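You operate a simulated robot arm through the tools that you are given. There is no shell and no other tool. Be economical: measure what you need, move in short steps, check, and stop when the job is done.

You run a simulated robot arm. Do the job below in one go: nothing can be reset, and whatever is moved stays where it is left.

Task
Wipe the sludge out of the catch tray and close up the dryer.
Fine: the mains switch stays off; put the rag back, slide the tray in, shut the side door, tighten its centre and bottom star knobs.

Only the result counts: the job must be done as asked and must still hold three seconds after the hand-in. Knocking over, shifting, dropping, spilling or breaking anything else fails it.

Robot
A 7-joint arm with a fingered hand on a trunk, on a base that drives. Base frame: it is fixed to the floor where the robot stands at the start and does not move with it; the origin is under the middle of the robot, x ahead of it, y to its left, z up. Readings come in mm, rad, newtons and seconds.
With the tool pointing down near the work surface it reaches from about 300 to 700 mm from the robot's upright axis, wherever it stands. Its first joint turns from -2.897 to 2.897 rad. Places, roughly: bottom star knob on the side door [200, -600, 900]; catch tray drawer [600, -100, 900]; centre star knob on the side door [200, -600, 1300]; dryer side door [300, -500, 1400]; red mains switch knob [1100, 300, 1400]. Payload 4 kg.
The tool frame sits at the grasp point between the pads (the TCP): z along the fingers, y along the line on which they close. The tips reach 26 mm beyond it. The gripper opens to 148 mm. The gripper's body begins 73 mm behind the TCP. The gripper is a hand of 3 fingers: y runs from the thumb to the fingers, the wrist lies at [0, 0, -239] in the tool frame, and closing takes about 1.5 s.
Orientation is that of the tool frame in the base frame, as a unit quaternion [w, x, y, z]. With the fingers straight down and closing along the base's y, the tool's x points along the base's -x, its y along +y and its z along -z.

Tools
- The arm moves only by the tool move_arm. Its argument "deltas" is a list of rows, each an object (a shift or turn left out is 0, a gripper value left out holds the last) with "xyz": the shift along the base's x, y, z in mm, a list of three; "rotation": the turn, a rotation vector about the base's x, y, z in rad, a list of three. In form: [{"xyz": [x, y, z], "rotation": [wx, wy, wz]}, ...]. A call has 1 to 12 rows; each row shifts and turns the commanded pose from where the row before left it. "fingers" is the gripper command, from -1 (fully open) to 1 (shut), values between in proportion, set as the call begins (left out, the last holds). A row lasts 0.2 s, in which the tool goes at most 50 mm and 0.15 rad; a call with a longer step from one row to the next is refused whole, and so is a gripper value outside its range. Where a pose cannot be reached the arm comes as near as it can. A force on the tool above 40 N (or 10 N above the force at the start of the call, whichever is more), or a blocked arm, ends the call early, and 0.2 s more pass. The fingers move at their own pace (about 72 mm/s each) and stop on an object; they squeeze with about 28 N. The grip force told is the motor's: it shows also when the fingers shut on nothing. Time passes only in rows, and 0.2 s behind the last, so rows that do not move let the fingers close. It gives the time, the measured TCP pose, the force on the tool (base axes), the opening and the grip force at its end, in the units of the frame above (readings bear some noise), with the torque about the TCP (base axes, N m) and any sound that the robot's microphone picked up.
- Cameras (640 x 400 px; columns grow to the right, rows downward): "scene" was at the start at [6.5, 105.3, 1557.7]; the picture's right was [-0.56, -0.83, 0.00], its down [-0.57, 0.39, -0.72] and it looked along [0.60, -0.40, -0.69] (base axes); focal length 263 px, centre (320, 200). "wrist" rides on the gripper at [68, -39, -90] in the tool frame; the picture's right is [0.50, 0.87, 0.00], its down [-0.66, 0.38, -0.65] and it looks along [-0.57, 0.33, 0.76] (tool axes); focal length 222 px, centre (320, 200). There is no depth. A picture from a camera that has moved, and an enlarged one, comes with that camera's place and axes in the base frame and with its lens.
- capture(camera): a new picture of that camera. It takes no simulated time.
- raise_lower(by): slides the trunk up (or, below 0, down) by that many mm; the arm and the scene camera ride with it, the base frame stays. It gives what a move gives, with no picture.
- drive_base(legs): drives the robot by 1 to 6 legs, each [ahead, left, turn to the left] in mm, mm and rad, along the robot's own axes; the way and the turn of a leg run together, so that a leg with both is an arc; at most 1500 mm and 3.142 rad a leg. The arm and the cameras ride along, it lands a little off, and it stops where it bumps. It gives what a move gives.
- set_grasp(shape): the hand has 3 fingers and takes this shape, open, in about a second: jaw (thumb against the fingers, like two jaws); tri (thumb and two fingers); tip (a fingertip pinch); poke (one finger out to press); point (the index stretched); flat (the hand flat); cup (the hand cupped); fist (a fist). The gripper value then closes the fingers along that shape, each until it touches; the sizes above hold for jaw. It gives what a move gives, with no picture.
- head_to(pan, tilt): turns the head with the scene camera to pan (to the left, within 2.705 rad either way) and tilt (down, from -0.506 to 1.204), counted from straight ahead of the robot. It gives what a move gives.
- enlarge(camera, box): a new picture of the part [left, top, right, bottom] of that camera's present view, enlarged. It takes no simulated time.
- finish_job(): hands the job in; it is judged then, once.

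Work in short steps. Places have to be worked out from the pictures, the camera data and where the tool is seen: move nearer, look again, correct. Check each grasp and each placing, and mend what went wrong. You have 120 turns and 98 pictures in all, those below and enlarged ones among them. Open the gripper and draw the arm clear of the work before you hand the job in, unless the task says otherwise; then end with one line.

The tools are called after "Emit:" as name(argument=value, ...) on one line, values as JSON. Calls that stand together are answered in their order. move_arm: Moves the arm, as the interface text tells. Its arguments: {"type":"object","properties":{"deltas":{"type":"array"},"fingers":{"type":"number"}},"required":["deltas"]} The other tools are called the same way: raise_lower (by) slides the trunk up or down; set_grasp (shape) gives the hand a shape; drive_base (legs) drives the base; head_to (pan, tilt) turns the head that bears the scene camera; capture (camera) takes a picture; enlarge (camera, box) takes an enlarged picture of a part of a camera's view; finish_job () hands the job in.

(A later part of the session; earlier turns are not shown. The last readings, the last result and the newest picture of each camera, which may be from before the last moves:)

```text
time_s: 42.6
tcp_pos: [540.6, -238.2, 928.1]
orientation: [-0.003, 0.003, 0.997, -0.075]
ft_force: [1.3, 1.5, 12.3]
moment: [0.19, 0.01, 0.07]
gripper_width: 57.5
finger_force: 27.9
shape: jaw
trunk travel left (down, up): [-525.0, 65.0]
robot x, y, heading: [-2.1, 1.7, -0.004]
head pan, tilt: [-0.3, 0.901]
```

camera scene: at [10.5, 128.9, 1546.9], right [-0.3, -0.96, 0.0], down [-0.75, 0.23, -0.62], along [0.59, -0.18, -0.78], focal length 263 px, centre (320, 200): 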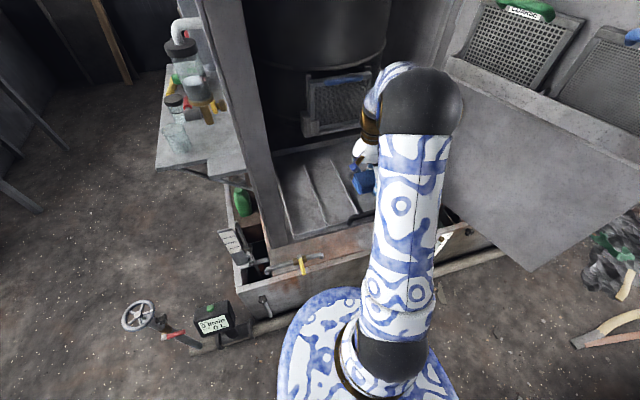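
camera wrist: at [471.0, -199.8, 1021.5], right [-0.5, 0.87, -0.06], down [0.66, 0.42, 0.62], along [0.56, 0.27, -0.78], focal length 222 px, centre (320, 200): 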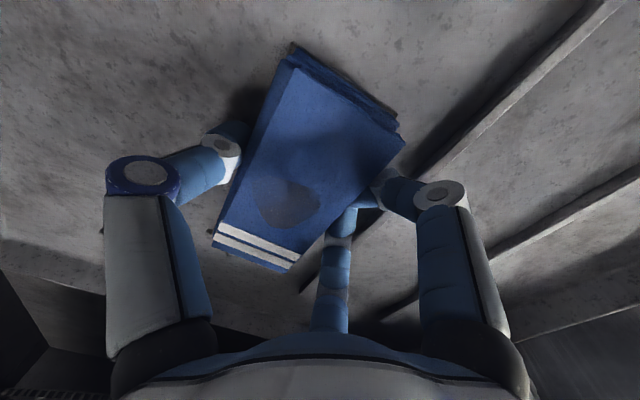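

Contact is now on the left edge (+15). Stroking to +y and back.

Emit:
move_arm(deltas=[{"xyz": [0, 0, -1]}, {"xyz": [0, 10, 0]}, {"xyz": [0, 10, 0]}, {"xyz": [0, 10, 0]}, {"xyz": [0, 10, 0]}, {"xyz": [0, 10, 0]}, {"xyz": [0, 10, 0]}, {"xyz": [0, 10, 0]}, {"xyz": [0, 6, 0]}, {}], fingers=1)

Emit:
move_arm(deltas=[{"xyz": [0, -10, 0]}, {"xyz": [0, -10, 0]}, {"xyz": [0, -10, 0]}, {"xyz": [0, -10, 0]}, {"xyz": [0, -10, 0]}, {"xyz": [0, -10, 0]}, {"xyz": [0, -10, 0]}, {"xyz": [0, -10, 0]}], fingers=1)

Emit:
move_arm(deltas=[{"xyz": [0, 0, 30]}, {"xyz": [-20, -10, 35]}, {"xyz": [-20, -20, 30]}, {"xyz": [-20, -20, 0]}, {"xyz": [-20, -10, 0]}, {}], fingers=1)

Emit:
enlarge(camera="scene", box=[260, 120, 420, 220])

```text
time_s: 44.8
tcp_pos: [539.9, -162.5, 928.0]
orientation: [-0.005, 0.004, 0.997, -0.074]
ft_force: [-0.6, -5.9, 13.3]
moment: [0.02, 0.03, -0.01]
gripper_width: 59.3
finger_force: 28.5
shape: jaw
trunk travel left (down, up): [-525.0, 65.0]
robot x, y, heading: [0.9, 1.0, 0.001]
head pan, tilt: [-0.3, 0.901]
```

```text
time_s: 46.6
tcp_pos: [541.5, -242.0, 926.9]
orientation: [-0.005, 0.003, 0.997, -0.076]
ft_force: [-0.4, 1.5, 4.5]
moment: [0.14, 0.0, -0.01]
gripper_width: 57.2
finger_force: 28.2
shape: jaw
trunk travel left (down, up): [-525.0, 65.0]
robot x, y, heading: [1.3, 0.6, -0.002]
head pan, tilt: [-0.3, 0.901]
```

```text
time_s: 48.0
tcp_pos: [461.5, -301.5, 1019.1]
orientation: [-0.004, 0.004, 0.997, -0.074]
ft_force: [-0.5, 0.0, -0.3]
moment: [-0.01, 0.0, 0.02]
gripper_width: 56.8
finger_force: 27.5
shape: jaw
trunk travel left (down, up): [-525.0, 65.0]
robot x, y, heading: [0.5, 4.3, -0.002]
head pan, tilt: [-0.3, 0.901]
```

```text
4.00 times, centred on (340, 170) of scene
camera zoom: at [10.4, 128.9, 1546.9], right [-0.3, -0.96, 0.0], down [-0.75, 0.23, -0.62], along [0.59, -0.18, -0.78], focal length 1051 px, centre (240, 320)
```

zoom: 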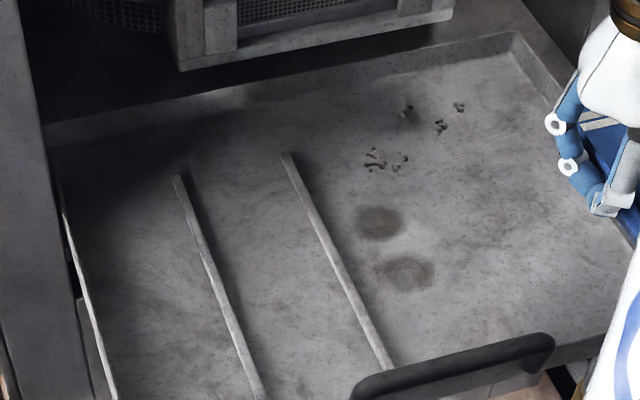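

Two small spots remain at (575,-171) and (516,-172). I'll re-wipe with the rag centred over each in turn.

Emit:
move_arm(deltas=[{"xyz": [30, 30, -20]}, {"xyz": [30, 30, -25]}, {"xyz": [30, 20, -25]}, {"xyz": [20, 15, -12]}, {"xyz": [0, 0, -7]}, {"xyz": [0, 0, -3]}, {"xyz": [0, 0, -2]}, {}], fingers=1)

Emit:
move_arm(deltas=[{"xyz": [0, 10, 0]}, {"xyz": [0, 10, 0]}, {"xyz": [0, 10, 0]}, {"xyz": [0, 10, 0]}, {"xyz": [0, 5, 0]}, {"xyz": [0, -10, 0]}, {"xyz": [-10, -10, 0]}, {"xyz": [-10, 0, 0]}, {"xyz": [-10, 0, 0]}, {"xyz": [-10, 0, 0]}, {"xyz": [-10, 0, 0]}, {"xyz": [-10, 0, 0]}], fingers=1)

Emit:
move_arm(deltas=[{"xyz": [-5, 0, 0]}, {"xyz": [0, 10, 0]}, {"xyz": [0, 10, 0]}, {"xyz": [0, -10, 0]}, {"xyz": [0, -10, 0]}, {"xyz": [0, -10, 0]}], fingers=1)

Emit:
move_arm(deltas=[{"xyz": [0, 0, 30]}, {"xyz": [-10, -20, 35]}, {"xyz": [-20, -30, 30]}, {"xyz": [-20, -40, 0]}, {"xyz": [0, -30, 0]}, {}], fingers=1)

Emit:
enlarge(camera="scene", box=[260, 120, 420, 220])

```text
time_s: 49.8
tcp_pos: [571.3, -205.8, 927.8]
orientation: [-0.004, 0.003, 0.997, -0.075]
ft_force: [1.5, 0.1, 5.4]
moment: [0.06, -0.03, 0.03]
gripper_width: 56.7
finger_force: 27.8
shape: jaw
trunk travel left (down, up): [-525.0, 65.0]
robot x, y, heading: [1.5, -0.4, 0.0]
head pan, tilt: [-0.3, 0.901]
```

```text
time_s: 52.4
tcp_pos: [509.7, -182.6, 928.0]
orientation: [-0.005, 0.003, 0.997, -0.074]
ft_force: [3.3, 1.4, 14.1]
moment: [0.23, -0.1, -0.01]
gripper_width: 57.2
finger_force: 28.1
shape: jaw
trunk travel left (down, up): [-525.0, 65.0]
robot x, y, heading: [-1.9, -0.8, 0.0]
head pan, tilt: [-0.3, 0.901]
```

```text
time_s: 53.8
tcp_pos: [505.3, -191.1, 926.9]
orientation: [-0.005, 0.002, 0.997, -0.074]
ft_force: [-0.7, 1.6, 2.6]
moment: [0.08, -0.01, -0.01]
gripper_width: 57.0
finger_force: 27.9
shape: jaw
trunk travel left (down, up): [-525.0, 65.0]
robot x, y, heading: [1.1, -2.9, 0.008]
head pan, tilt: [-0.3, 0.901]
```

```text
time_s: 55.2
tcp_pos: [456.7, -313.6, 1023.5]
orientation: [-0.004, 0.004, 0.997, -0.075]
ft_force: [-0.5, 0.0, 0.0]
moment: [0.02, 0.03, 0.0]
gripper_width: 57.0
finger_force: 27.8
shape: jaw
trunk travel left (down, up): [-525.0, 65.0]
robot x, y, heading: [-1.7, -1.7, 0.003]
head pan, tilt: [-0.3, 0.901]
```

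```text
4.00 times, centred on (340, 170) of scene
camera zoom: at [10.5, 128.8, 1546.9], right [-0.3, -0.96, 0.0], down [-0.75, 0.23, -0.62], along [0.59, -0.18, -0.78], focal length 1051 px, centre (240, 320)
```

zoom: 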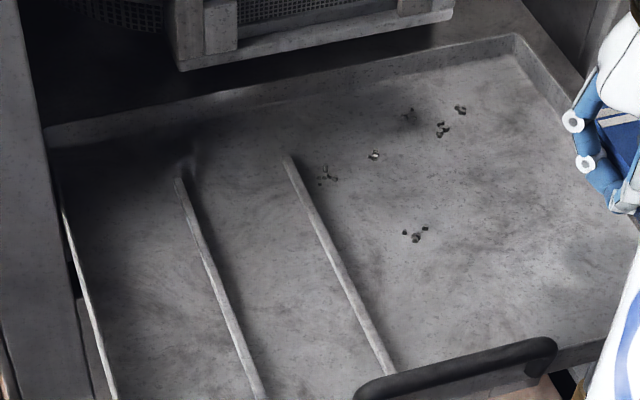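

The sludge is gone. Let me look closer at the little crumbs.

Emit:
enlarge(camera="scene", box=[335, 142, 385, 187])

```text
8.89 times, centred on (360, 164) of scene
camera zoom: at [10.5, 128.8, 1546.9], right [-0.3, -0.96, 0.0], down [-0.75, 0.23, -0.62], along [0.59, -0.18, -0.78], focal length 2335 px, centre (-36, 516)
```

zoom: 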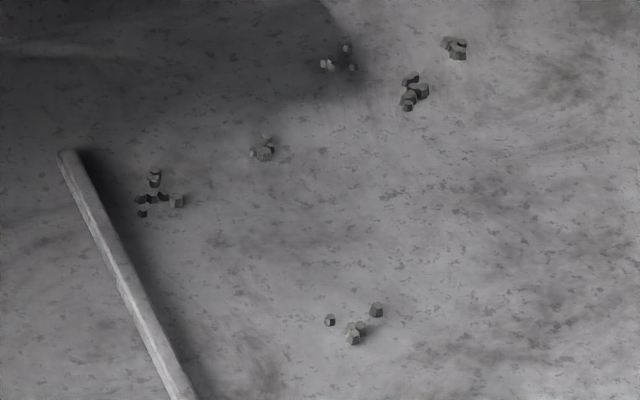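

These are just loose grit, and the sludge patch is fully wiped. Now I'll carry the rag back, levelled and turned -90°, to its original spot on the ribs (centre ≈(480,-60), stripes towards -y).

Emit:
move_arm(deltas=[{"xyz": [3, 23, 0], "rotation": [0.06, 0, 0]}, {"xyz": [3, 24, 0], "rotation": [0, 0, -0.1428]}, {"xyz": [3, 24, 0], "rotation": [0, 0, -0.1428]}, {"xyz": [3, 24, 0], "rotation": [0, 0, -0.1428]}, {"xyz": [3, 24, 0], "rotation": [0, 0, -0.1428]}, {"xyz": [3, 24, 0], "rotation": [0, 0, -0.1428]}, {"xyz": [3, 24, 0], "rotation": [0, 0, -0.1428]}, {"xyz": [3, 24, 0], "rotation": [0, 0, -0.1428]}, {"xyz": [3, 24, 0], "rotation": [0, 0, -0.1428]}, {"xyz": [3, 24, 0], "rotation": [0, 0, -0.1428]}, {"xyz": [3, 20, 0], "rotation": [0, 0, -0.1428]}, {"rotation": [0, 0, -0.1428]}], fingers=1)

Emit:
capture(camera="wrist")

Emit:
enlarge(camera="scene", box=[260, 120, 420, 220])

```text
time_s: 57.8
tcp_pos: [489.5, -52.6, 1022.7]
orientation: [-0.035, 0.71, 0.703, -0.028]
ft_force: [-0.5, 0.2, -1.3]
moment: [0.02, 0.0, -0.01]
gripper_width: 56.8
finger_force: 28.2
shape: jaw
trunk travel left (down, up): [-525.0, 65.0]
robot x, y, heading: [3.7, 2.9, 0.002]
head pan, tilt: [-0.3, 0.901]
```

```text
59 pictures are left
camera wrist: at [458.2, 14.1, 1116.8], right [0.87, 0.49, -0.07], down [0.43, -0.66, 0.61], along [0.25, -0.56, -0.79], focal length 222 px, centre (320, 200)
```

wrist: 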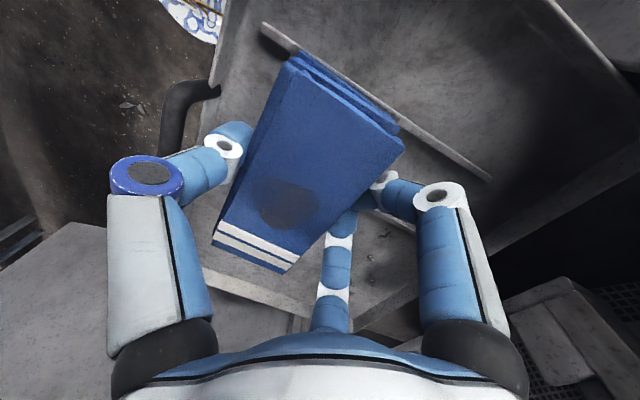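

```text
4.00 times, centred on (340, 170) of scene
camera zoom: at [10.5, 129.0, 1546.9], right [-0.3, -0.96, 0.0], down [-0.75, 0.23, -0.62], along [0.59, -0.18, -0.78], focal length 1051 px, centre (240, 320)
```

zoom: 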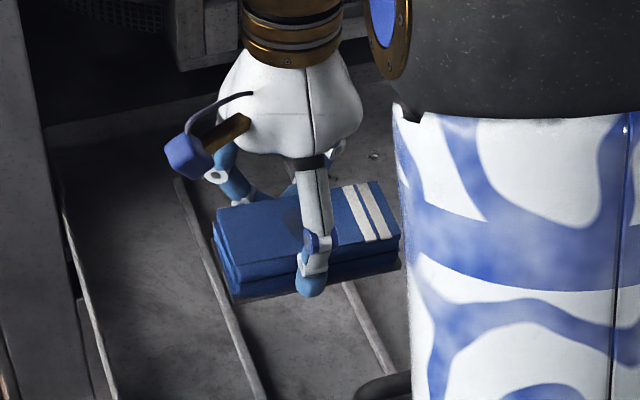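

The rag centre is at about (475,-62), the right orientation. Lowering onto the ribs.

Emit:
move_arm(deltas=[{"xyz": [3, 0, -30]}, {"xyz": [0, 0, -30]}, {"xyz": [0, 0, -20]}, {"xyz": [0, 0, -6]}, {"xyz": [0, 0, -2]}, {"xyz": [0, 0, -2]}, {}], fingers=1)

```text
time_s: 59.4
tcp_pos: [492.1, -53.9, 935.2]
orientation: [-0.034, 0.708, 0.704, -0.027]
ft_force: [3.0, -1.7, 28.2]
moment: [-0.09, 0.58, 0.02]
gripper_width: 57.0
finger_force: 28.0
shape: jaw
trunk travel left (down, up): [-525.0, 65.0]
robot x, y, heading: [0.0, -0.5, 0.005]
head pan, tilt: [-0.3, 0.901]
```

It's resting on the ribs (28 N). I'll ease up 2 mm, open, and lift off.

Emit:
move_arm(deltas=[{"xyz": [0, 0, 2]}, {"xyz": [0, 0, 1]}], fingers=1)

Emit:
move_arm(deltas=[{}, {}, {}, {}, {"xyz": [0, 0, 2]}, {"xyz": [0, 0, 20]}, {"xyz": [0, 0, 40]}, {"xyz": [0, 0, 40]}, {}], fingers=-0.6)

Emit:
capture(camera="wrist")

Emit:
enlarge(camera="scene", box=[260, 120, 420, 220])

```text
time_s: 60.0
tcp_pos: [490.7, -53.4, 934.5]
orientation: [-0.035, 0.708, 0.705, -0.027]
ft_force: [5.2, -3.1, 11.0]
moment: [-0.06, 0.3, 0.06]
gripper_width: 56.2
finger_force: 28.6
shape: jaw
trunk travel left (down, up): [-525.0, 65.0]
robot x, y, heading: [-1.5, 2.3, 0.004]
head pan, tilt: [-0.3, 0.901]
```

```text
time_s: 62.0
tcp_pos: [492.3, -53.0, 1039.0]
orientation: [-0.034, 0.709, 0.704, -0.028]
ft_force: [-0.1, -0.3, -0.9]
moment: [0.0, -0.01, -0.03]
gripper_width: 118.2
finger_force: 0.1
shape: jaw
trunk travel left (down, up): [-525.0, 65.0]
robot x, y, heading: [-0.6, -3.2, 0.0]
head pan, tilt: [-0.3, 0.901]
```

```text
57 pictures are left
camera wrist: at [461.5, 14.4, 1133.5], right [0.87, 0.5, -0.07], down [0.43, -0.66, 0.61], along [0.26, -0.56, -0.79], focal length 222 px, centre (320, 200)
```

wrist: 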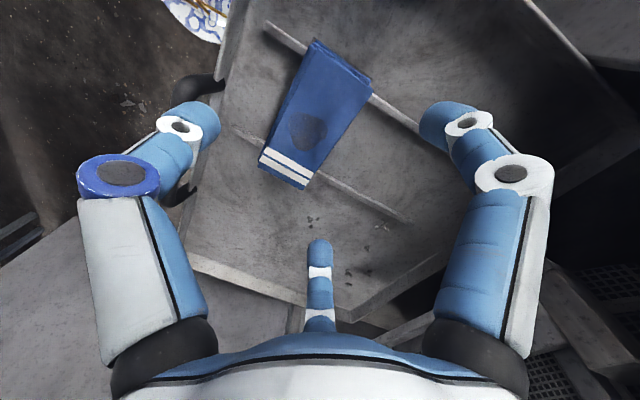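

```text
4.00 times, centred on (340, 170) of scene
camera zoom: at [10.4, 129.0, 1546.9], right [-0.3, -0.96, 0.0], down [-0.75, 0.23, -0.62], along [0.59, -0.18, -0.78], focal length 1051 px, centre (240, 320)
```

zoom: 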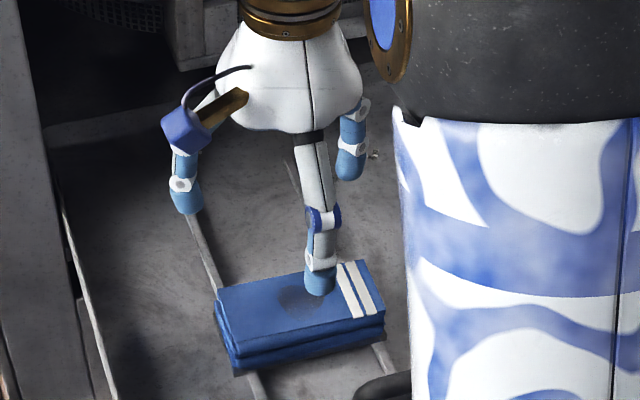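

The rag is back at its original place. Next the tray: I'll close the fingers, level the hand and move in front of the handle (bar at x≈380, y -78…-216, z≈930).

Emit:
move_arm(deltas=[{"xyz": [0, 0, 30]}, {"xyz": [-30, -16, 5], "rotation": [0, -0.045, 0]}, {"xyz": [-30, -16, 0], "rotation": [0, -0.045, 0]}, {"xyz": [-32, -16, 0]}, {"xyz": [-32, -16, 0]}, {"xyz": [-32, -16, 0]}, {"xyz": [0, -14, 0]}, {}, {}], fingers=1)

Emit:
capture(camera="wrist")

Emit:
capture(camera="scene")

```text
time_s: 64.0
tcp_pos: [335.0, -146.9, 1074.3]
orientation: [-0.003, 0.709, 0.705, 0.004]
ft_force: [0.6, 0.2, -0.5]
moment: [0.03, -0.01, 0.0]
gripper_width: 0.1
finger_force: 27.8
shape: jaw
trunk travel left (down, up): [-525.0, 65.0]
robot x, y, heading: [-0.4, -2.8, 0.002]
head pan, tilt: [-0.3, 0.901]
```

```text
55 pictures are left
camera wrist: at [296.1, -80.2, 1164.6], right [0.87, 0.5, 0.01], down [0.37, -0.66, 0.65], along [0.33, -0.56, -0.76], focal length 222 px, centre (320, 200)
```

wrist: 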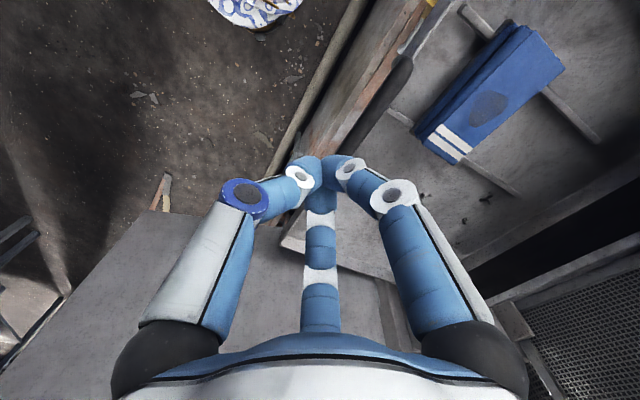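

```text
54 pictures are left
camera scene: at [10.2, 129.0, 1546.9], right [-0.3, -0.96, 0.0], down [-0.75, 0.23, -0.62], along [0.59, -0.18, -0.78], focal length 263 px, centre (320, 200)
```

scene: 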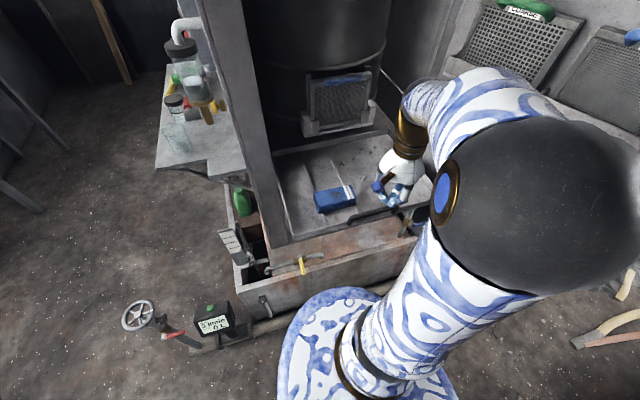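

The handle bar is confirmed at x≈382. Lowering the closed fingers in front of it.

Emit:
move_arm(deltas=[{"xyz": [0, 0, -35]}, {"xyz": [0, 0, -35]}, {"xyz": [0, 0, -35]}, {"xyz": [0, 0, -20]}, {"xyz": [0, 0, -15]}, {}], fingers=1)

Emit:
capture(camera="wrist")

```text
time_s: 65.4
tcp_pos: [334.6, -145.0, 932.7]
orientation: [-0.003, 0.709, 0.705, 0.004]
ft_force: [-0.1, -0.2, 0.0]
moment: [0.01, 0.0, -0.01]
gripper_width: 0.1
finger_force: 28.1
shape: jaw
trunk travel left (down, up): [-525.0, 65.0]
robot x, y, heading: [1.5, 1.0, -0.001]
head pan, tilt: [-0.3, 0.901]
```

```text
53 pictures are left
camera wrist: at [297.1, -79.0, 1023.9], right [0.87, 0.5, 0.01], down [0.37, -0.66, 0.65], along [0.32, -0.56, -0.76], focal length 222 px, centre (320, 200)
```

wrist: 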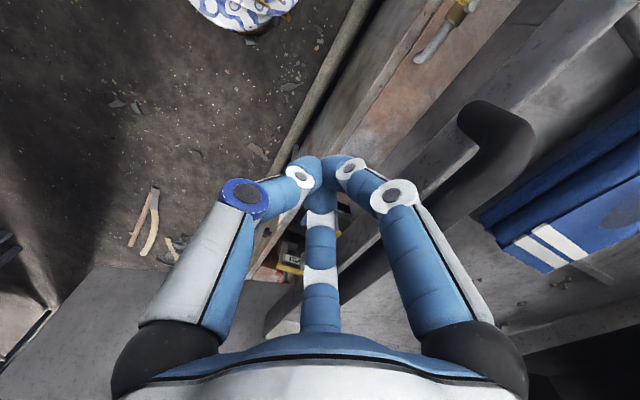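

The fingers are in front of the bar. Pushing in +x.

Emit:
move_arm(deltas=[{"xyz": [12, 0, 0]}, {"xyz": [12, 0, 0]}, {"xyz": [12, 0, 0]}, {"xyz": [12, 0, 0]}, {"xyz": [12, 0, 0]}, {"xyz": [12, 0, 0]}, {"xyz": [12, 0, 0]}, {"xyz": [12, 0, 0]}], fingers=1)

Emit:
capture(camera="wrist")

Emit:
capture(camera="scene")

```text
time_s: 67.2
tcp_pos: [430.2, -147.1, 933.0]
orientation: [-0.003, 0.71, 0.705, 0.004]
ft_force: [-3.3, 1.4, 1.2]
moment: [-0.01, -0.09, 0.07]
gripper_width: 0.2
finger_force: 28.3
shape: jaw
trunk travel left (down, up): [-525.0, 65.0]
robot x, y, heading: [0.5, -1.1, -0.002]
head pan, tilt: [-0.3, 0.901]
```

```text
52 pictures are left
camera wrist: at [391.9, -80.0, 1023.6], right [0.87, 0.5, 0.01], down [0.37, -0.66, 0.65], along [0.32, -0.56, -0.76], focal length 222 px, centre (320, 200)
```

wrist: 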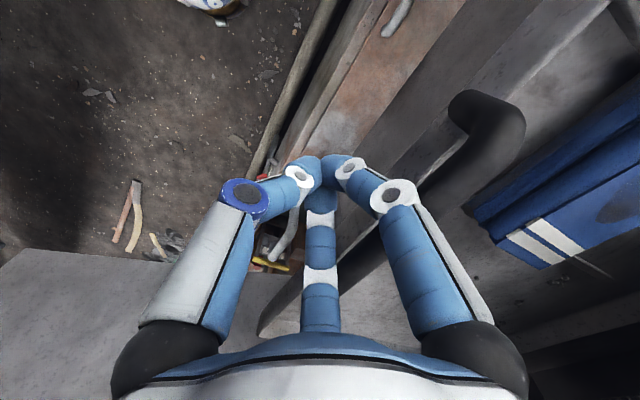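

```text
51 pictures are left
camera scene: at [9.8, 129.2, 1546.9], right [-0.3, -0.96, 0.0], down [-0.75, 0.23, -0.62], along [0.59, -0.18, -0.78], focal length 263 px, centre (320, 200)
```

scene: 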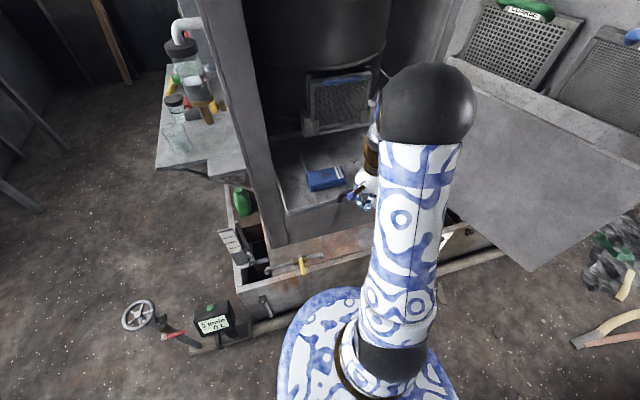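

The tray slides with 3 N. Continuing until it stops.

Emit:
move_arm(deltas=[{"xyz": [12, 0, 0]}, {"xyz": [12, 0, 0]}, {"xyz": [12, 0, 0]}, {"xyz": [12, 0, 0]}, {"xyz": [12, 0, 0]}, {"xyz": [10, 0, 0]}, {"xyz": [10, 0, 0]}, {"xyz": [10, 0, 0]}], fingers=1)

Emit:
capture(camera="scene")

```text
time_s: 69.0
tcp_pos: [521.3, -147.0, 934.0]
orientation: [-0.003, 0.709, 0.705, 0.004]
ft_force: [-2.5, -0.9, -0.3]
moment: [0.06, -0.04, 0.07]
gripper_width: 0.0
finger_force: 28.3
shape: jaw
trunk travel left (down, up): [-525.0, 65.0]
robot x, y, heading: [-5.0, 2.1, -0.003]
head pan, tilt: [-0.3, 0.901]
```

```text
50 pictures are left
camera scene: at [9.9, 128.8, 1547.0], right [-0.3, -0.96, 0.0], down [-0.75, 0.23, -0.62], along [0.59, -0.18, -0.78], focal length 263 px, centre (320, 200)
```

scene: 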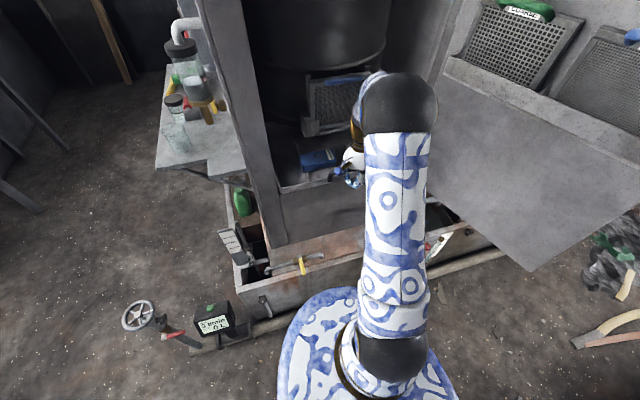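

Still sliding. Continuing in shorter steps.

Emit:
move_arm(deltas=[{"xyz": [8, 0, 0]}, {"xyz": [8, 0, 0]}, {"xyz": [8, 0, 0]}, {"xyz": [8, 0, 0]}, {"xyz": [8, 0, 0]}, {"xyz": [8, 0, 0]}], fingers=1)

Emit:
capture(camera="wrist")

Emit:
enlarge(camera="scene", box=[240, 90, 400, 190])

```text
time_s: 70.4
tcp_pos: [569.4, -147.3, 932.7]
orientation: [-0.004, 0.709, 0.705, 0.004]
ft_force: [-2.5, -0.7, 2.6]
moment: [0.05, -0.13, 0.09]
gripper_width: 0.0
finger_force: 28.3
shape: jaw
trunk travel left (down, up): [-525.0, 65.0]
robot x, y, heading: [2.1, -4.2, 0.001]
head pan, tilt: [-0.3, 0.901]
```

```text
49 pictures are left
camera wrist: at [530.5, -79.9, 1023.8], right [0.87, 0.5, 0.01], down [0.37, -0.66, 0.65], along [0.33, -0.56, -0.76], focal length 222 px, centre (320, 200)
```

wrist: 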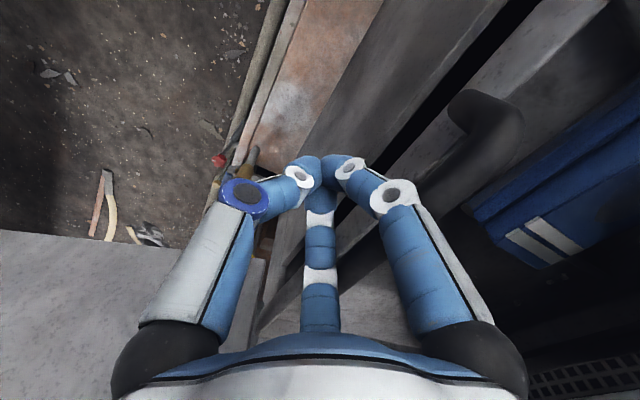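

```text
4.00 times, centred on (320, 140) of scene
camera zoom: at [9.7, 128.9, 1546.9], right [-0.3, -0.96, 0.0], down [-0.75, 0.23, -0.62], along [0.59, -0.18, -0.78], focal length 1051 px, centre (320, 440)
```

zoom: 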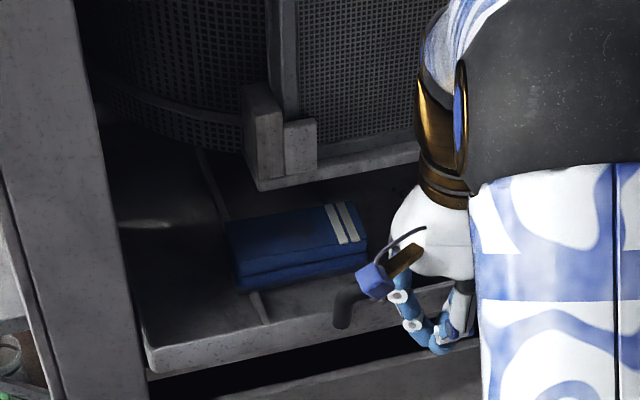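

The tray now has its front inside the sill, and there's no stop felt yet. I'm nudging on carefully while watching the force.

Emit:
move_arm(deltas=[{"xyz": [6, 0, 0]}, {"xyz": [6, 0, 0]}, {"xyz": [6, 0, 0]}, {"xyz": [6, 0, 0]}, {"xyz": [6, 0, 0]}], fingers=1)

Emit:
enlarge(camera="scene", box=[240, 90, 400, 190])

```text
time_s: 71.6
tcp_pos: [599.8, -147.1, 933.6]
orientation: [-0.003, 0.709, 0.705, 0.005]
ft_force: [-4.2, -0.3, -0.9]
moment: [-0.01, -0.07, 0.1]
gripper_width: 0.0
finger_force: 28.3
shape: jaw
trunk travel left (down, up): [-525.0, 65.0]
robot x, y, heading: [1.6, -2.9, -0.003]
head pan, tilt: [-0.3, 0.901]
```

```text
4.00 times, centred on (320, 140) of scene
camera zoom: at [9.9, 128.9, 1546.9], right [-0.3, -0.96, 0.0], down [-0.75, 0.23, -0.62], along [0.59, -0.18, -0.78], focal length 1051 px, centre (320, 440)
```

zoom: 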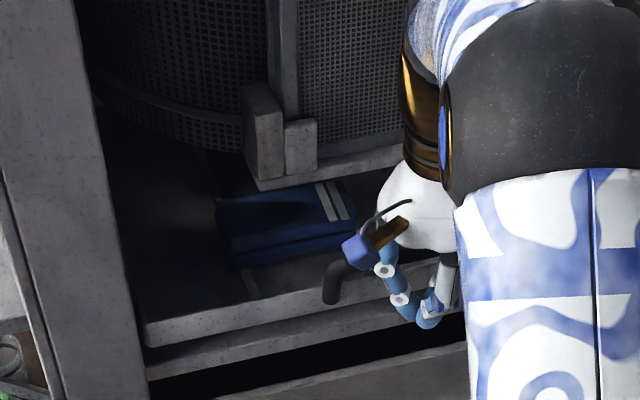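

The rag clears the cassette. To keep the wrist away from it, I'll back off a little and tilt the hand (fingertips forward), then push on.

Emit:
move_arm(deltas=[{"xyz": [-15, 0, 0], "rotation": [0, -0.1, 0]}, {"rotation": [0, -0.14, 0]}, {"rotation": [0, -0.14, 0]}, {"rotation": [0, -0.14, 0]}, {"rotation": [0, -0.1, 0]}, {"xyz": [8, 0, 0]}, {"xyz": [8, 0, 0]}, {"xyz": [6, 0, 0]}, {"xyz": [6, 0, 0]}, {"xyz": [6, 0, 0]}], fingers=1)

Emit:
capture(camera="wrist")

Emit:
enlarge(camera="scene", box=[240, 90, 400, 190])

```text
time_s: 73.8
tcp_pos: [618.3, -146.6, 932.0]
orientation: [0.212, 0.674, 0.673, 0.219]
ft_force: [-4.0, -0.6, -3.2]
moment: [0.0, -0.01, 0.01]
gripper_width: 0.2
finger_force: 28.4
shape: jaw
trunk travel left (down, up): [-525.0, 65.0]
robot x, y, heading: [2.2, 1.2, -0.005]
head pan, tilt: [-0.3, 0.901]
```

```text
46 pictures are left
camera wrist: at [533.8, -80.0, 984.3], right [0.7, 0.5, 0.51], down [-0.07, -0.66, 0.74], along [0.71, -0.56, -0.43], focal length 222 px, centre (320, 200)
```

wrist: 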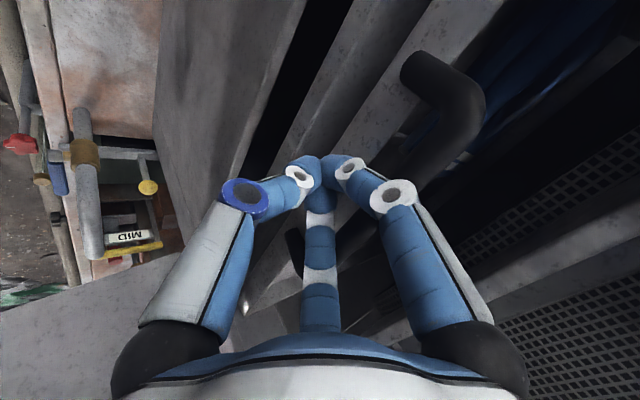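

```text
4.00 times, centred on (320, 140) of scene
camera zoom: at [10.2, 128.7, 1546.9], right [-0.3, -0.96, 0.0], down [-0.75, 0.23, -0.62], along [0.59, -0.18, -0.78], focal length 1051 px, centre (320, 440)
```

zoom: 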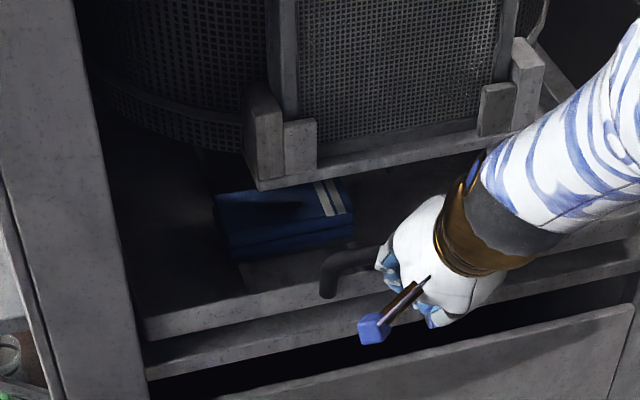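

Good clearance now. Continuing the push to the stop.

Emit:
move_arm(deltas=[{"xyz": [6, 0, 0]}, {"xyz": [6, 0, 0]}, {"xyz": [6, 0, 0]}, {"xyz": [6, 0, 0]}, {"xyz": [6, 0, 0]}, {"xyz": [6, 0, 0]}, {"xyz": [6, 0, 0]}, {"xyz": [6, 0, 0]}], fingers=1)

Emit:
enlarge(camera="scene", box=[240, 90, 400, 190])

```text
time_s: 74.6
tcp_pos: [628.6, -148.1, 928.5]
orientation: [0.207, 0.675, 0.674, 0.217]
ft_force: [-17.3, 1.0, -8.6]
moment: [-0.01, -0.25, 0.02]
gripper_width: 0.0
finger_force: 27.8
shape: jaw
trunk travel left (down, up): [-525.0, 65.0]
robot x, y, heading: [-0.1, -0.8, -0.002]
head pan, tilt: [-0.3, 0.901]
stopped in row 4: the force on the tool passed its limit (the readings are from after the stop); the commanded pose is now the measured one
```

```text
4.00 times, centred on (320, 140) of scene
camera zoom: at [7.7, 129.0, 1546.9], right [-0.3, -0.95, 0.0], down [-0.75, 0.23, -0.62], along [0.59, -0.18, -0.78], focal length 1051 px, centre (320, 440)
```

zoom: 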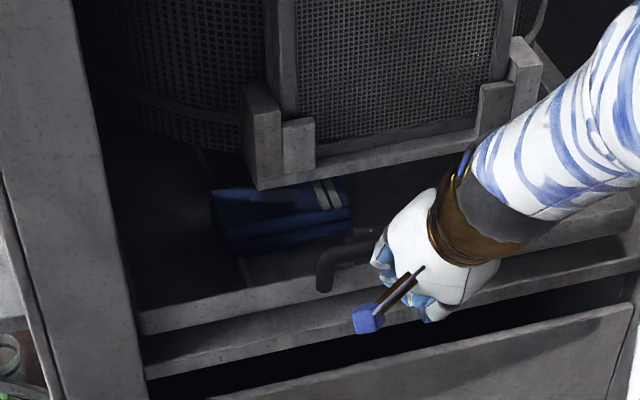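

It stopped against something solid after about 260 mm of travel, and the rag moved along with the tray. One more gentle push to confirm it's the end stop.

Emit:
move_arm(deltas=[{"xyz": [-6, 0, 0]}, {"xyz": [4, 0, 0]}, {"xyz": [4, 0, 0]}, {"xyz": [3, 0, 0]}, {"xyz": [2, 0, 0]}], fingers=1)

```text
time_s: 75.6
tcp_pos: [629.9, -148.3, 927.0]
orientation: [0.203, 0.677, 0.674, 0.215]
ft_force: [-16.3, 0.7, -6.5]
moment: [-0.02, -0.26, 0.01]
gripper_width: 0.1
finger_force: 27.9
shape: jaw
trunk travel left (down, up): [-525.0, 65.0]
robot x, y, heading: [1.4, 0.5, -0.007]
head pan, tilt: [-0.3, 0.901]
stopped in row 4: the force on the tool passed its limit (the readings are from after the stop); the commanded pose is now the measured one
```

The stop is confirmed, so the tray is fully in. Retracting the hand.

Emit:
move_arm(deltas=[{"xyz": [-25, 0, 0]}, {"xyz": [-30, 0, 20]}, {"xyz": [-35, 0, 25], "rotation": [0, 0.12, 0]}, {"xyz": [-35, 0, 25], "rotation": [0, 0.12, 0]}, {"xyz": [-35, 0, 25], "rotation": [0, 0.12, 0]}, {"xyz": [-35, 0, 25], "rotation": [0, 0.12, 0]}, {"xyz": [-35, 0, 15], "rotation": [0, 0.12, 0]}, {"xyz": [-35, 0, 0]}, {}], fingers=1)

Emit:
head_to(pan=-0.7, tilt=0.3)

Emit:
capture(camera="scene")

```text
time_s: 77.6
tcp_pos: [366.3, -147.9, 1062.2]
orientation: [-0.002, 0.711, 0.704, 0.007]
ft_force: [0.5, -0.6, 0.4]
moment: [0.0, -0.01, 0.04]
gripper_width: 0.1
finger_force: 28.1
shape: jaw
trunk travel left (down, up): [-525.0, 65.0]
robot x, y, heading: [0.1, -1.1, -0.001]
head pan, tilt: [-0.3, 0.901]
```

```text
time_s: 78.6
tcp_pos: [367.7, -148.2, 1062.3]
orientation: [-0.003, 0.71, 0.704, 0.007]
ft_force: [-0.6, 0.0, 0.9]
moment: [0.02, 0.03, -0.01]
gripper_width: 0.3
finger_force: 27.7
shape: jaw
trunk travel left (down, up): [-525.0, 65.0]
robot x, y, heading: [-2.8, 2.4, -0.002]
head pan, tilt: [-0.7, 0.3]
```

```text
43 pictures are left
camera scene: at [8.5, 91.2, 1599.1], right [-0.65, -0.76, 0.0], down [-0.23, 0.19, -0.96], along [0.73, -0.62, -0.3], focal length 263 px, centre (320, 200)
```

scene: 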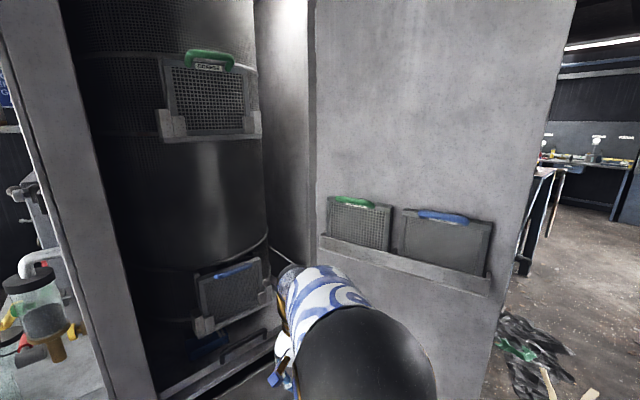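

The tray is home. Now the door: I estimate the hinge near (570,-350) and the free edge near (110,-520), so it must swing about 108° past me. Let me look to the right and behind to see free floor.

Emit:
head_to(pan=-1.5, tilt=0.7)

Emit:
capture(camera="scene")

Emit:
head_to(pan=-2.5, tilt=0.7)

Emit:
capture(camera="scene")

```text
time_s: 79.7
tcp_pos: [366.6, -148.2, 1063.7]
orientation: [-0.002, 0.711, 0.704, 0.006]
ft_force: [-0.4, 0.4, 0.0]
moment: [0.0, 0.02, 0.01]
gripper_width: 0.0
finger_force: 28.5
shape: jaw
trunk travel left (down, up): [-525.0, 65.0]
robot x, y, heading: [-1.3, 1.8, -0.002]
head pan, tilt: [-1.499, 0.7]
```

```text
42 pictures are left
camera scene: at [-56.8, 66.7, 1563.1], right [-1.0, -0.07, 0.0], down [-0.05, 0.64, -0.77], along [0.05, -0.76, -0.64], focal length 263 px, centre (320, 200)
```

scene: 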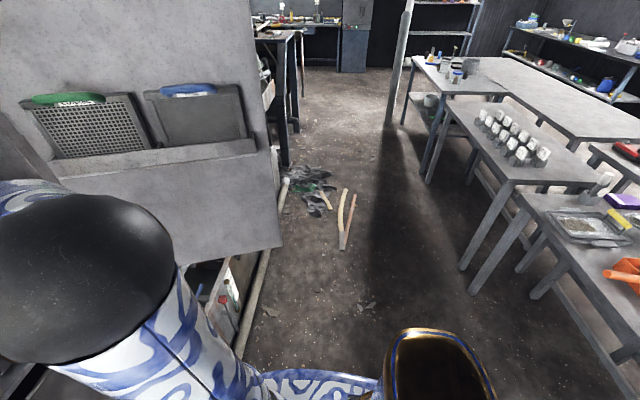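

```text
time_s: 81.0
tcp_pos: [367.5, -148.7, 1063.0]
orientation: [-0.003, 0.71, 0.704, 0.007]
ft_force: [0.4, 0.3, 0.4]
moment: [0.02, -0.05, 0.0]
gripper_width: 0.0
finger_force: 27.7
shape: jaw
trunk travel left (down, up): [-525.0, 65.0]
robot x, y, heading: [-1.7, 1.6, 0.003]
head pan, tilt: [-2.499, 0.7]
```

```text
41 pictures are left
camera scene: at [-130.9, 100.6, 1563.1], right [-0.6, 0.8, 0.0], down [0.52, 0.39, -0.76], along [-0.61, -0.46, -0.64], focal length 263 px, centre (320, 200)
```

scene: 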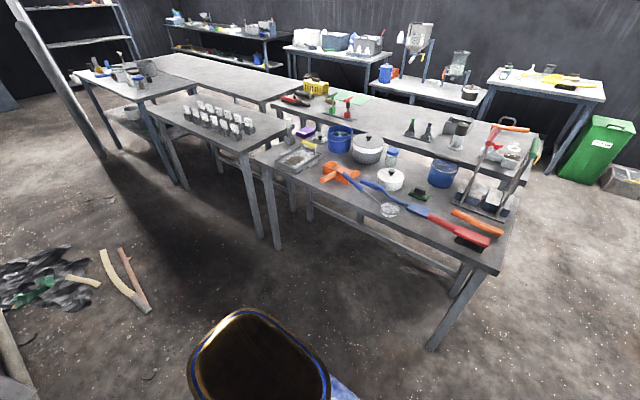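

Floor to my right and behind is clear out to x≈-900. The door's free bottom corner is at ≈(120,-540,830). I'll back off, drive right around the free edge, and view the outer face with its knobs.

Emit:
drive_base(legs=[[-400, 0, 0], [0, -700, 0]])

Emit:
head_to(pan=-0.05, tilt=0.4)

Emit:
capture(camera="scene")

```text
time_s: 86.9
tcp_pos: [-35.0, -833.9, 1062.7]
orientation: [-0.002, 0.711, 0.703, 0.006]
ft_force: [-0.2, -0.4, 0.6]
moment: [0.0, 0.03, -0.01]
gripper_width: 0.0
finger_force: 27.8
shape: jaw
trunk travel left (down, up): [-525.0, 65.0]
robot x, y, heading: [-404.4, -687.4, -0.005]
head pan, tilt: [-2.499, 0.7]
```

```text
time_s: 89.1
tcp_pos: [-34.5, -832.0, 1062.8]
orientation: [-0.002, 0.711, 0.703, 0.006]
ft_force: [-0.2, 0.0, 0.1]
moment: [0.0, -0.03, -0.04]
gripper_width: 0.0
finger_force: 28.5
shape: jaw
trunk travel left (down, up): [-525.0, 65.0]
robot x, y, heading: [-403.3, -681.4, -0.006]
head pan, tilt: [-0.051, 0.4]
```

```text
40 pictures are left
camera scene: at [-372.0, -537.5, 1589.9], right [-0.06, -1.0, 0.0], down [-0.39, 0.02, -0.92], along [0.92, -0.05, -0.39], focal length 263 px, centre (320, 200)
```

scene: 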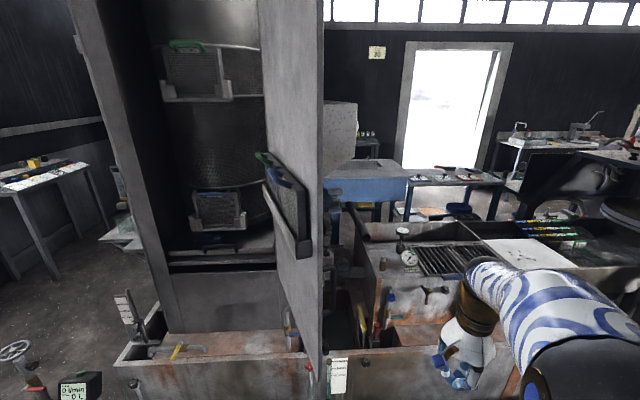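

The door is nearly edge-on from here. I'll enlarge the door edge to look for the knobs.

Emit:
enlarge(camera="scene", box=[240, 120, 400, 360])

```text
1.67 times, centred on (320, 240) of scene
camera zoom: at [-372.0, -537.5, 1589.9], right [-0.06, -1.0, 0.0], down [-0.39, 0.02, -0.92], along [0.92, -0.05, -0.39], focal length 438 px, centre (320, 133)
```

zoom: 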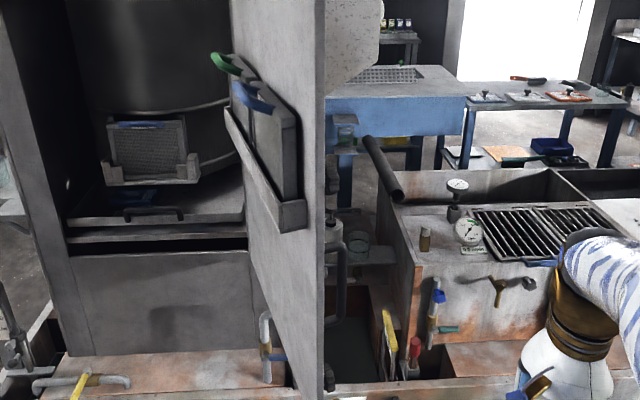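

Knob edges and a D-handle show in profile. I'll drive further right to see the outer face.

Emit:
drive_base(legs=[[0, -350, 0]])

Emit:
head_to(pan=0.35, tilt=0.4)

Emit:
capture(camera="scene")

Emit:
enlarge(camera="scene", box=[200, 80, 420, 380])

```text
time_s: 91.4
tcp_pos: [-35.2, -1181.4, 1062.3]
orientation: [-0.003, 0.709, 0.705, 0.007]
ft_force: [0.1, 0.3, -0.7]
moment: [0.01, 0.02, 0.02]
gripper_width: 0.1
finger_force: 28.4
shape: jaw
trunk travel left (down, up): [-525.0, 65.0]
robot x, y, heading: [-402.5, -1035.3, -0.009]
head pan, tilt: [-0.051, 0.4]
```

```text
time_s: 92.2
tcp_pos: [-34.3, -1181.0, 1062.3]
orientation: [-0.002, 0.709, 0.705, 0.005]
ft_force: [-0.6, -0.6, 0.1]
moment: [0.03, -0.01, -0.01]
gripper_width: 0.0
finger_force: 27.9
shape: jaw
trunk travel left (down, up): [-525.0, 65.0]
robot x, y, heading: [-401.2, -1035.4, 0.003]
head pan, tilt: [0.351, 0.4]
```

```text
38 pictures are left
camera scene: at [-378.8, -850.9, 1589.9], right [0.34, -0.94, 0.0], down [-0.37, -0.13, -0.92], along [0.87, 0.32, -0.39], focal length 263 px, centre (320, 200)
```

scene: 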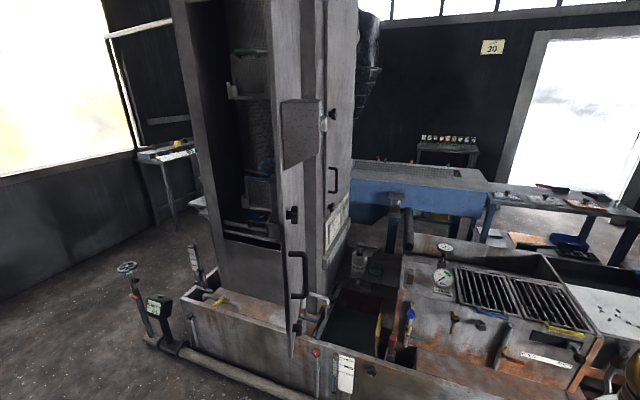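

```text
1.33 times, centred on (310, 230) of scene
camera zoom: at [-378.8, -850.9, 1589.9], right [0.34, -0.94, 0.0], down [-0.37, -0.13, -0.92], along [0.87, 0.32, -0.39], focal length 350 px, centre (333, 160)
```

zoom: 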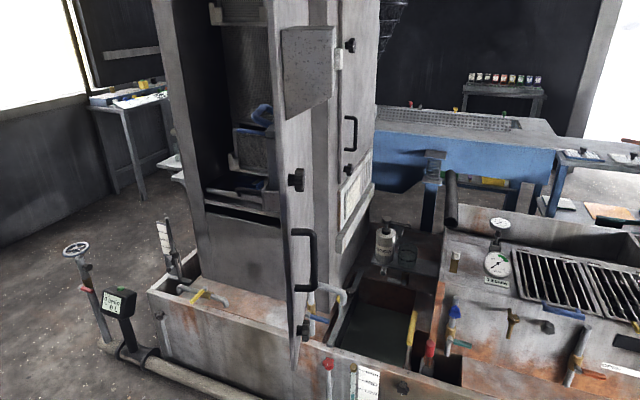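

I can see the door's outer face with the centre knob, a D-handle and the bottom knob. Enlarging.

Emit:
enlarge(camera="scene", box=[240, 60, 370, 370])

Emit:
enlarge(camera="scene", box=[265, 190, 325, 350])

```text
1.29 times, centred on (305, 215) of scene
camera zoom: at [-378.8, -850.9, 1589.9], right [0.34, -0.94, 0.0], down [-0.37, -0.13, -0.92], along [0.87, 0.32, -0.39], focal length 339 px, centre (339, 181)
```

zoom: 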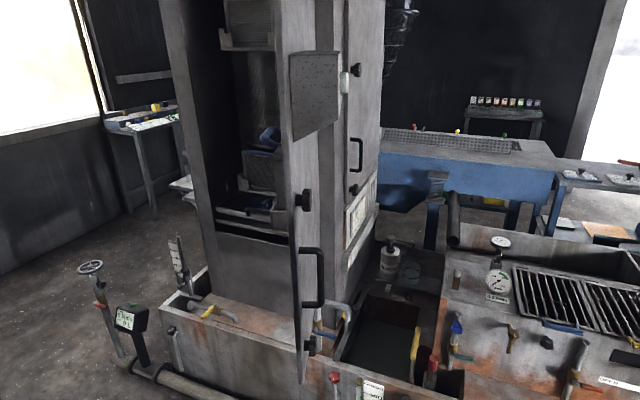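

```text
2.50 times, centred on (295, 270) of scene
camera zoom: at [-378.8, -850.9, 1589.9], right [0.34, -0.94, 0.0], down [-0.37, -0.13, -0.92], along [0.87, 0.32, -0.39], focal length 657 px, centre (382, 25)
```

zoom: 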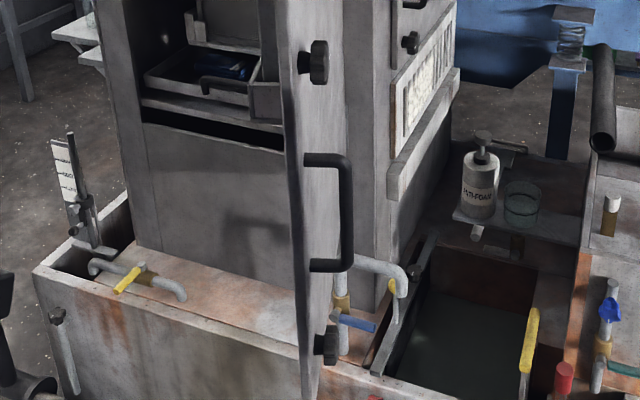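

The bar of the D-handle is at ≈(169,-606,1115), the centre knob at ≈(150,-590,1304), and the bottom knob at ≈(160,-580,905). I'll turn the hand to point forward (+x), and push the handle bar to +y by driving left.

Emit:
move_arm(deltas=[{"xyz": [10, 7, 5], "rotation": [0, -0.1428, 0]}, {"xyz": [13, 7, 5], "rotation": [0, -0.1428, 0]}, {"xyz": [13, 7, 5], "rotation": [0, -0.1428, 0]}, {"xyz": [13, 7, 5], "rotation": [0, -0.1428, 0]}, {"xyz": [13, 7, 5], "rotation": [0, -0.1428, 0]}, {"xyz": [13, 7, 5], "rotation": [0, -0.1428, 0]}, {"xyz": [13, 7, 5], "rotation": [0, -0.1428, 0]}, {"xyz": [13, 7, 5], "rotation": [0, -0.1428, 0]}, {"xyz": [13, 7, 5], "rotation": [0, -0.1428, 0]}, {"xyz": [13, 7, 5], "rotation": [0, -0.1428, 0]}, {"xyz": [13, 7, 3], "rotation": [0, -0.1428, 0]}, {}], fingers=1)

Emit:
capture(camera="scene")

```text
time_s: 94.8
tcp_pos: [134.3, -1122.2, 1131.3]
orientation: [0.497, 0.497, 0.5, 0.506]
ft_force: [1.0, -0.2, 0.2]
moment: [-0.03, 0.01, 0.01]
gripper_width: 0.0
finger_force: 27.9
shape: jaw
out of reach, approached as far as the arm can: row 7, 8, 9, 10
trunk travel left (down, up): [-525.0, 65.0]
robot x, y, heading: [-403.5, -1033.7, -0.001]
head pan, tilt: [0.351, 0.4]
```

```text
34 pictures are left
camera scene: at [-378.7, -850.8, 1589.9], right [0.34, -0.94, 0.0], down [-0.37, -0.13, -0.92], along [0.87, 0.32, -0.39], focal length 263 px, centre (320, 200)
```

scene: 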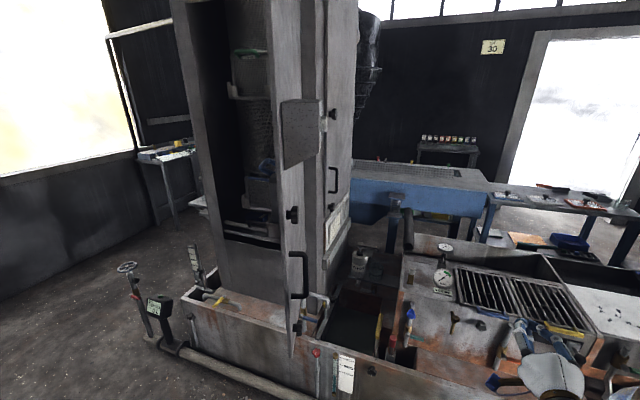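

The hand points forward at (134,-1122,1131). Driving ahead 30 mm and left 430 mm to come just short of the handle.

Emit:
drive_base(legs=[[0, 380, 0], [30, 0, 0]])

Emit:
head_to(pan=-0.1, tilt=0.5)

Emit:
capture(camera="scene")

```text
time_s: 97.7
tcp_pos: [167.5, -739.2, 1131.6]
orientation: [0.497, 0.498, 0.5, 0.505]
ft_force: [1.0, -0.9, 0.0]
moment: [-0.03, 0.0, -0.01]
gripper_width: 0.1
finger_force: 28.0
shape: jaw
trunk travel left (down, up): [-525.0, 65.0]
robot x, y, heading: [-374.0, -646.2, -0.0]
head pan, tilt: [0.351, 0.4]
```

```text
time_s: 98.6
tcp_pos: [166.7, -739.2, 1132.2]
orientation: [0.497, 0.498, 0.5, 0.505]
ft_force: [0.7, 0.1, -0.2]
moment: [0.01, 0.0, 0.01]
gripper_width: 0.4
finger_force: 27.7
shape: jaw
trunk travel left (down, up): [-525.0, 65.0]
robot x, y, heading: [-369.3, -650.8, -0.008]
head pan, tilt: [-0.099, 0.499]
```

```text
33 pictures are left
camera scene: at [-343.7, -507.6, 1580.8], right [-0.1, -0.99, 0.0], down [-0.48, 0.05, -0.88], along [0.87, -0.09, -0.48], focal length 263 px, centre (320, 200)
```

scene: 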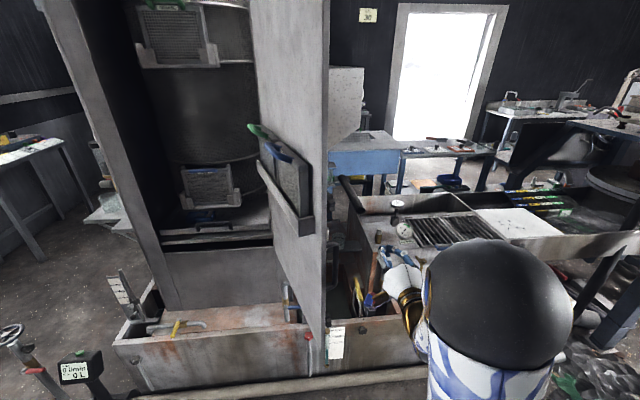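

Now drive left to push the door by its handle.

Emit:
drive_base(legs=[[0, 220, 0]])

Emit:
capture(camera="scene")

```text
time_s: 99.9
tcp_pos: [166.6, -613.7, 1131.0]
orientation: [0.499, 0.505, 0.495, 0.501]
ft_force: [0.4, -0.2, -0.2]
moment: [0.0, -0.04, 0.02]
gripper_width: 0.0
finger_force: 27.6
shape: jaw
trunk travel left (down, up): [-525.0, 65.0]
robot x, y, heading: [-373.2, -514.1, -0.014]
head pan, tilt: [-0.099, 0.499]
stopped in leg 1: the force on the tool passed its limit (the readings are from after the stop); the commanded pose is now the measured one
```

```text
32 pictures are left
camera scene: at [-339.9, -375.3, 1580.8], right [-0.11, -0.99, 0.0], down [-0.48, 0.05, -0.88], along [0.87, -0.1, -0.48], focal length 263 px, centre (320, 200)
```

scene: 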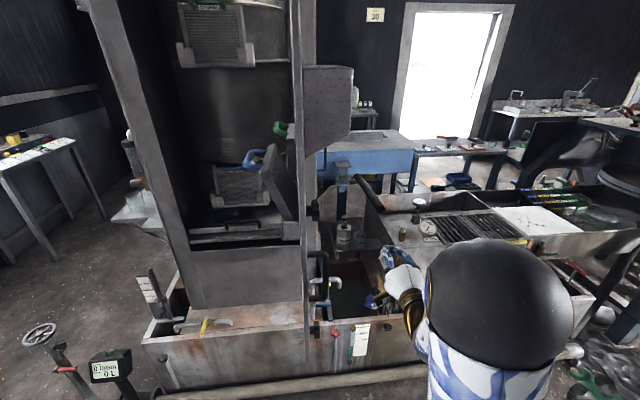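

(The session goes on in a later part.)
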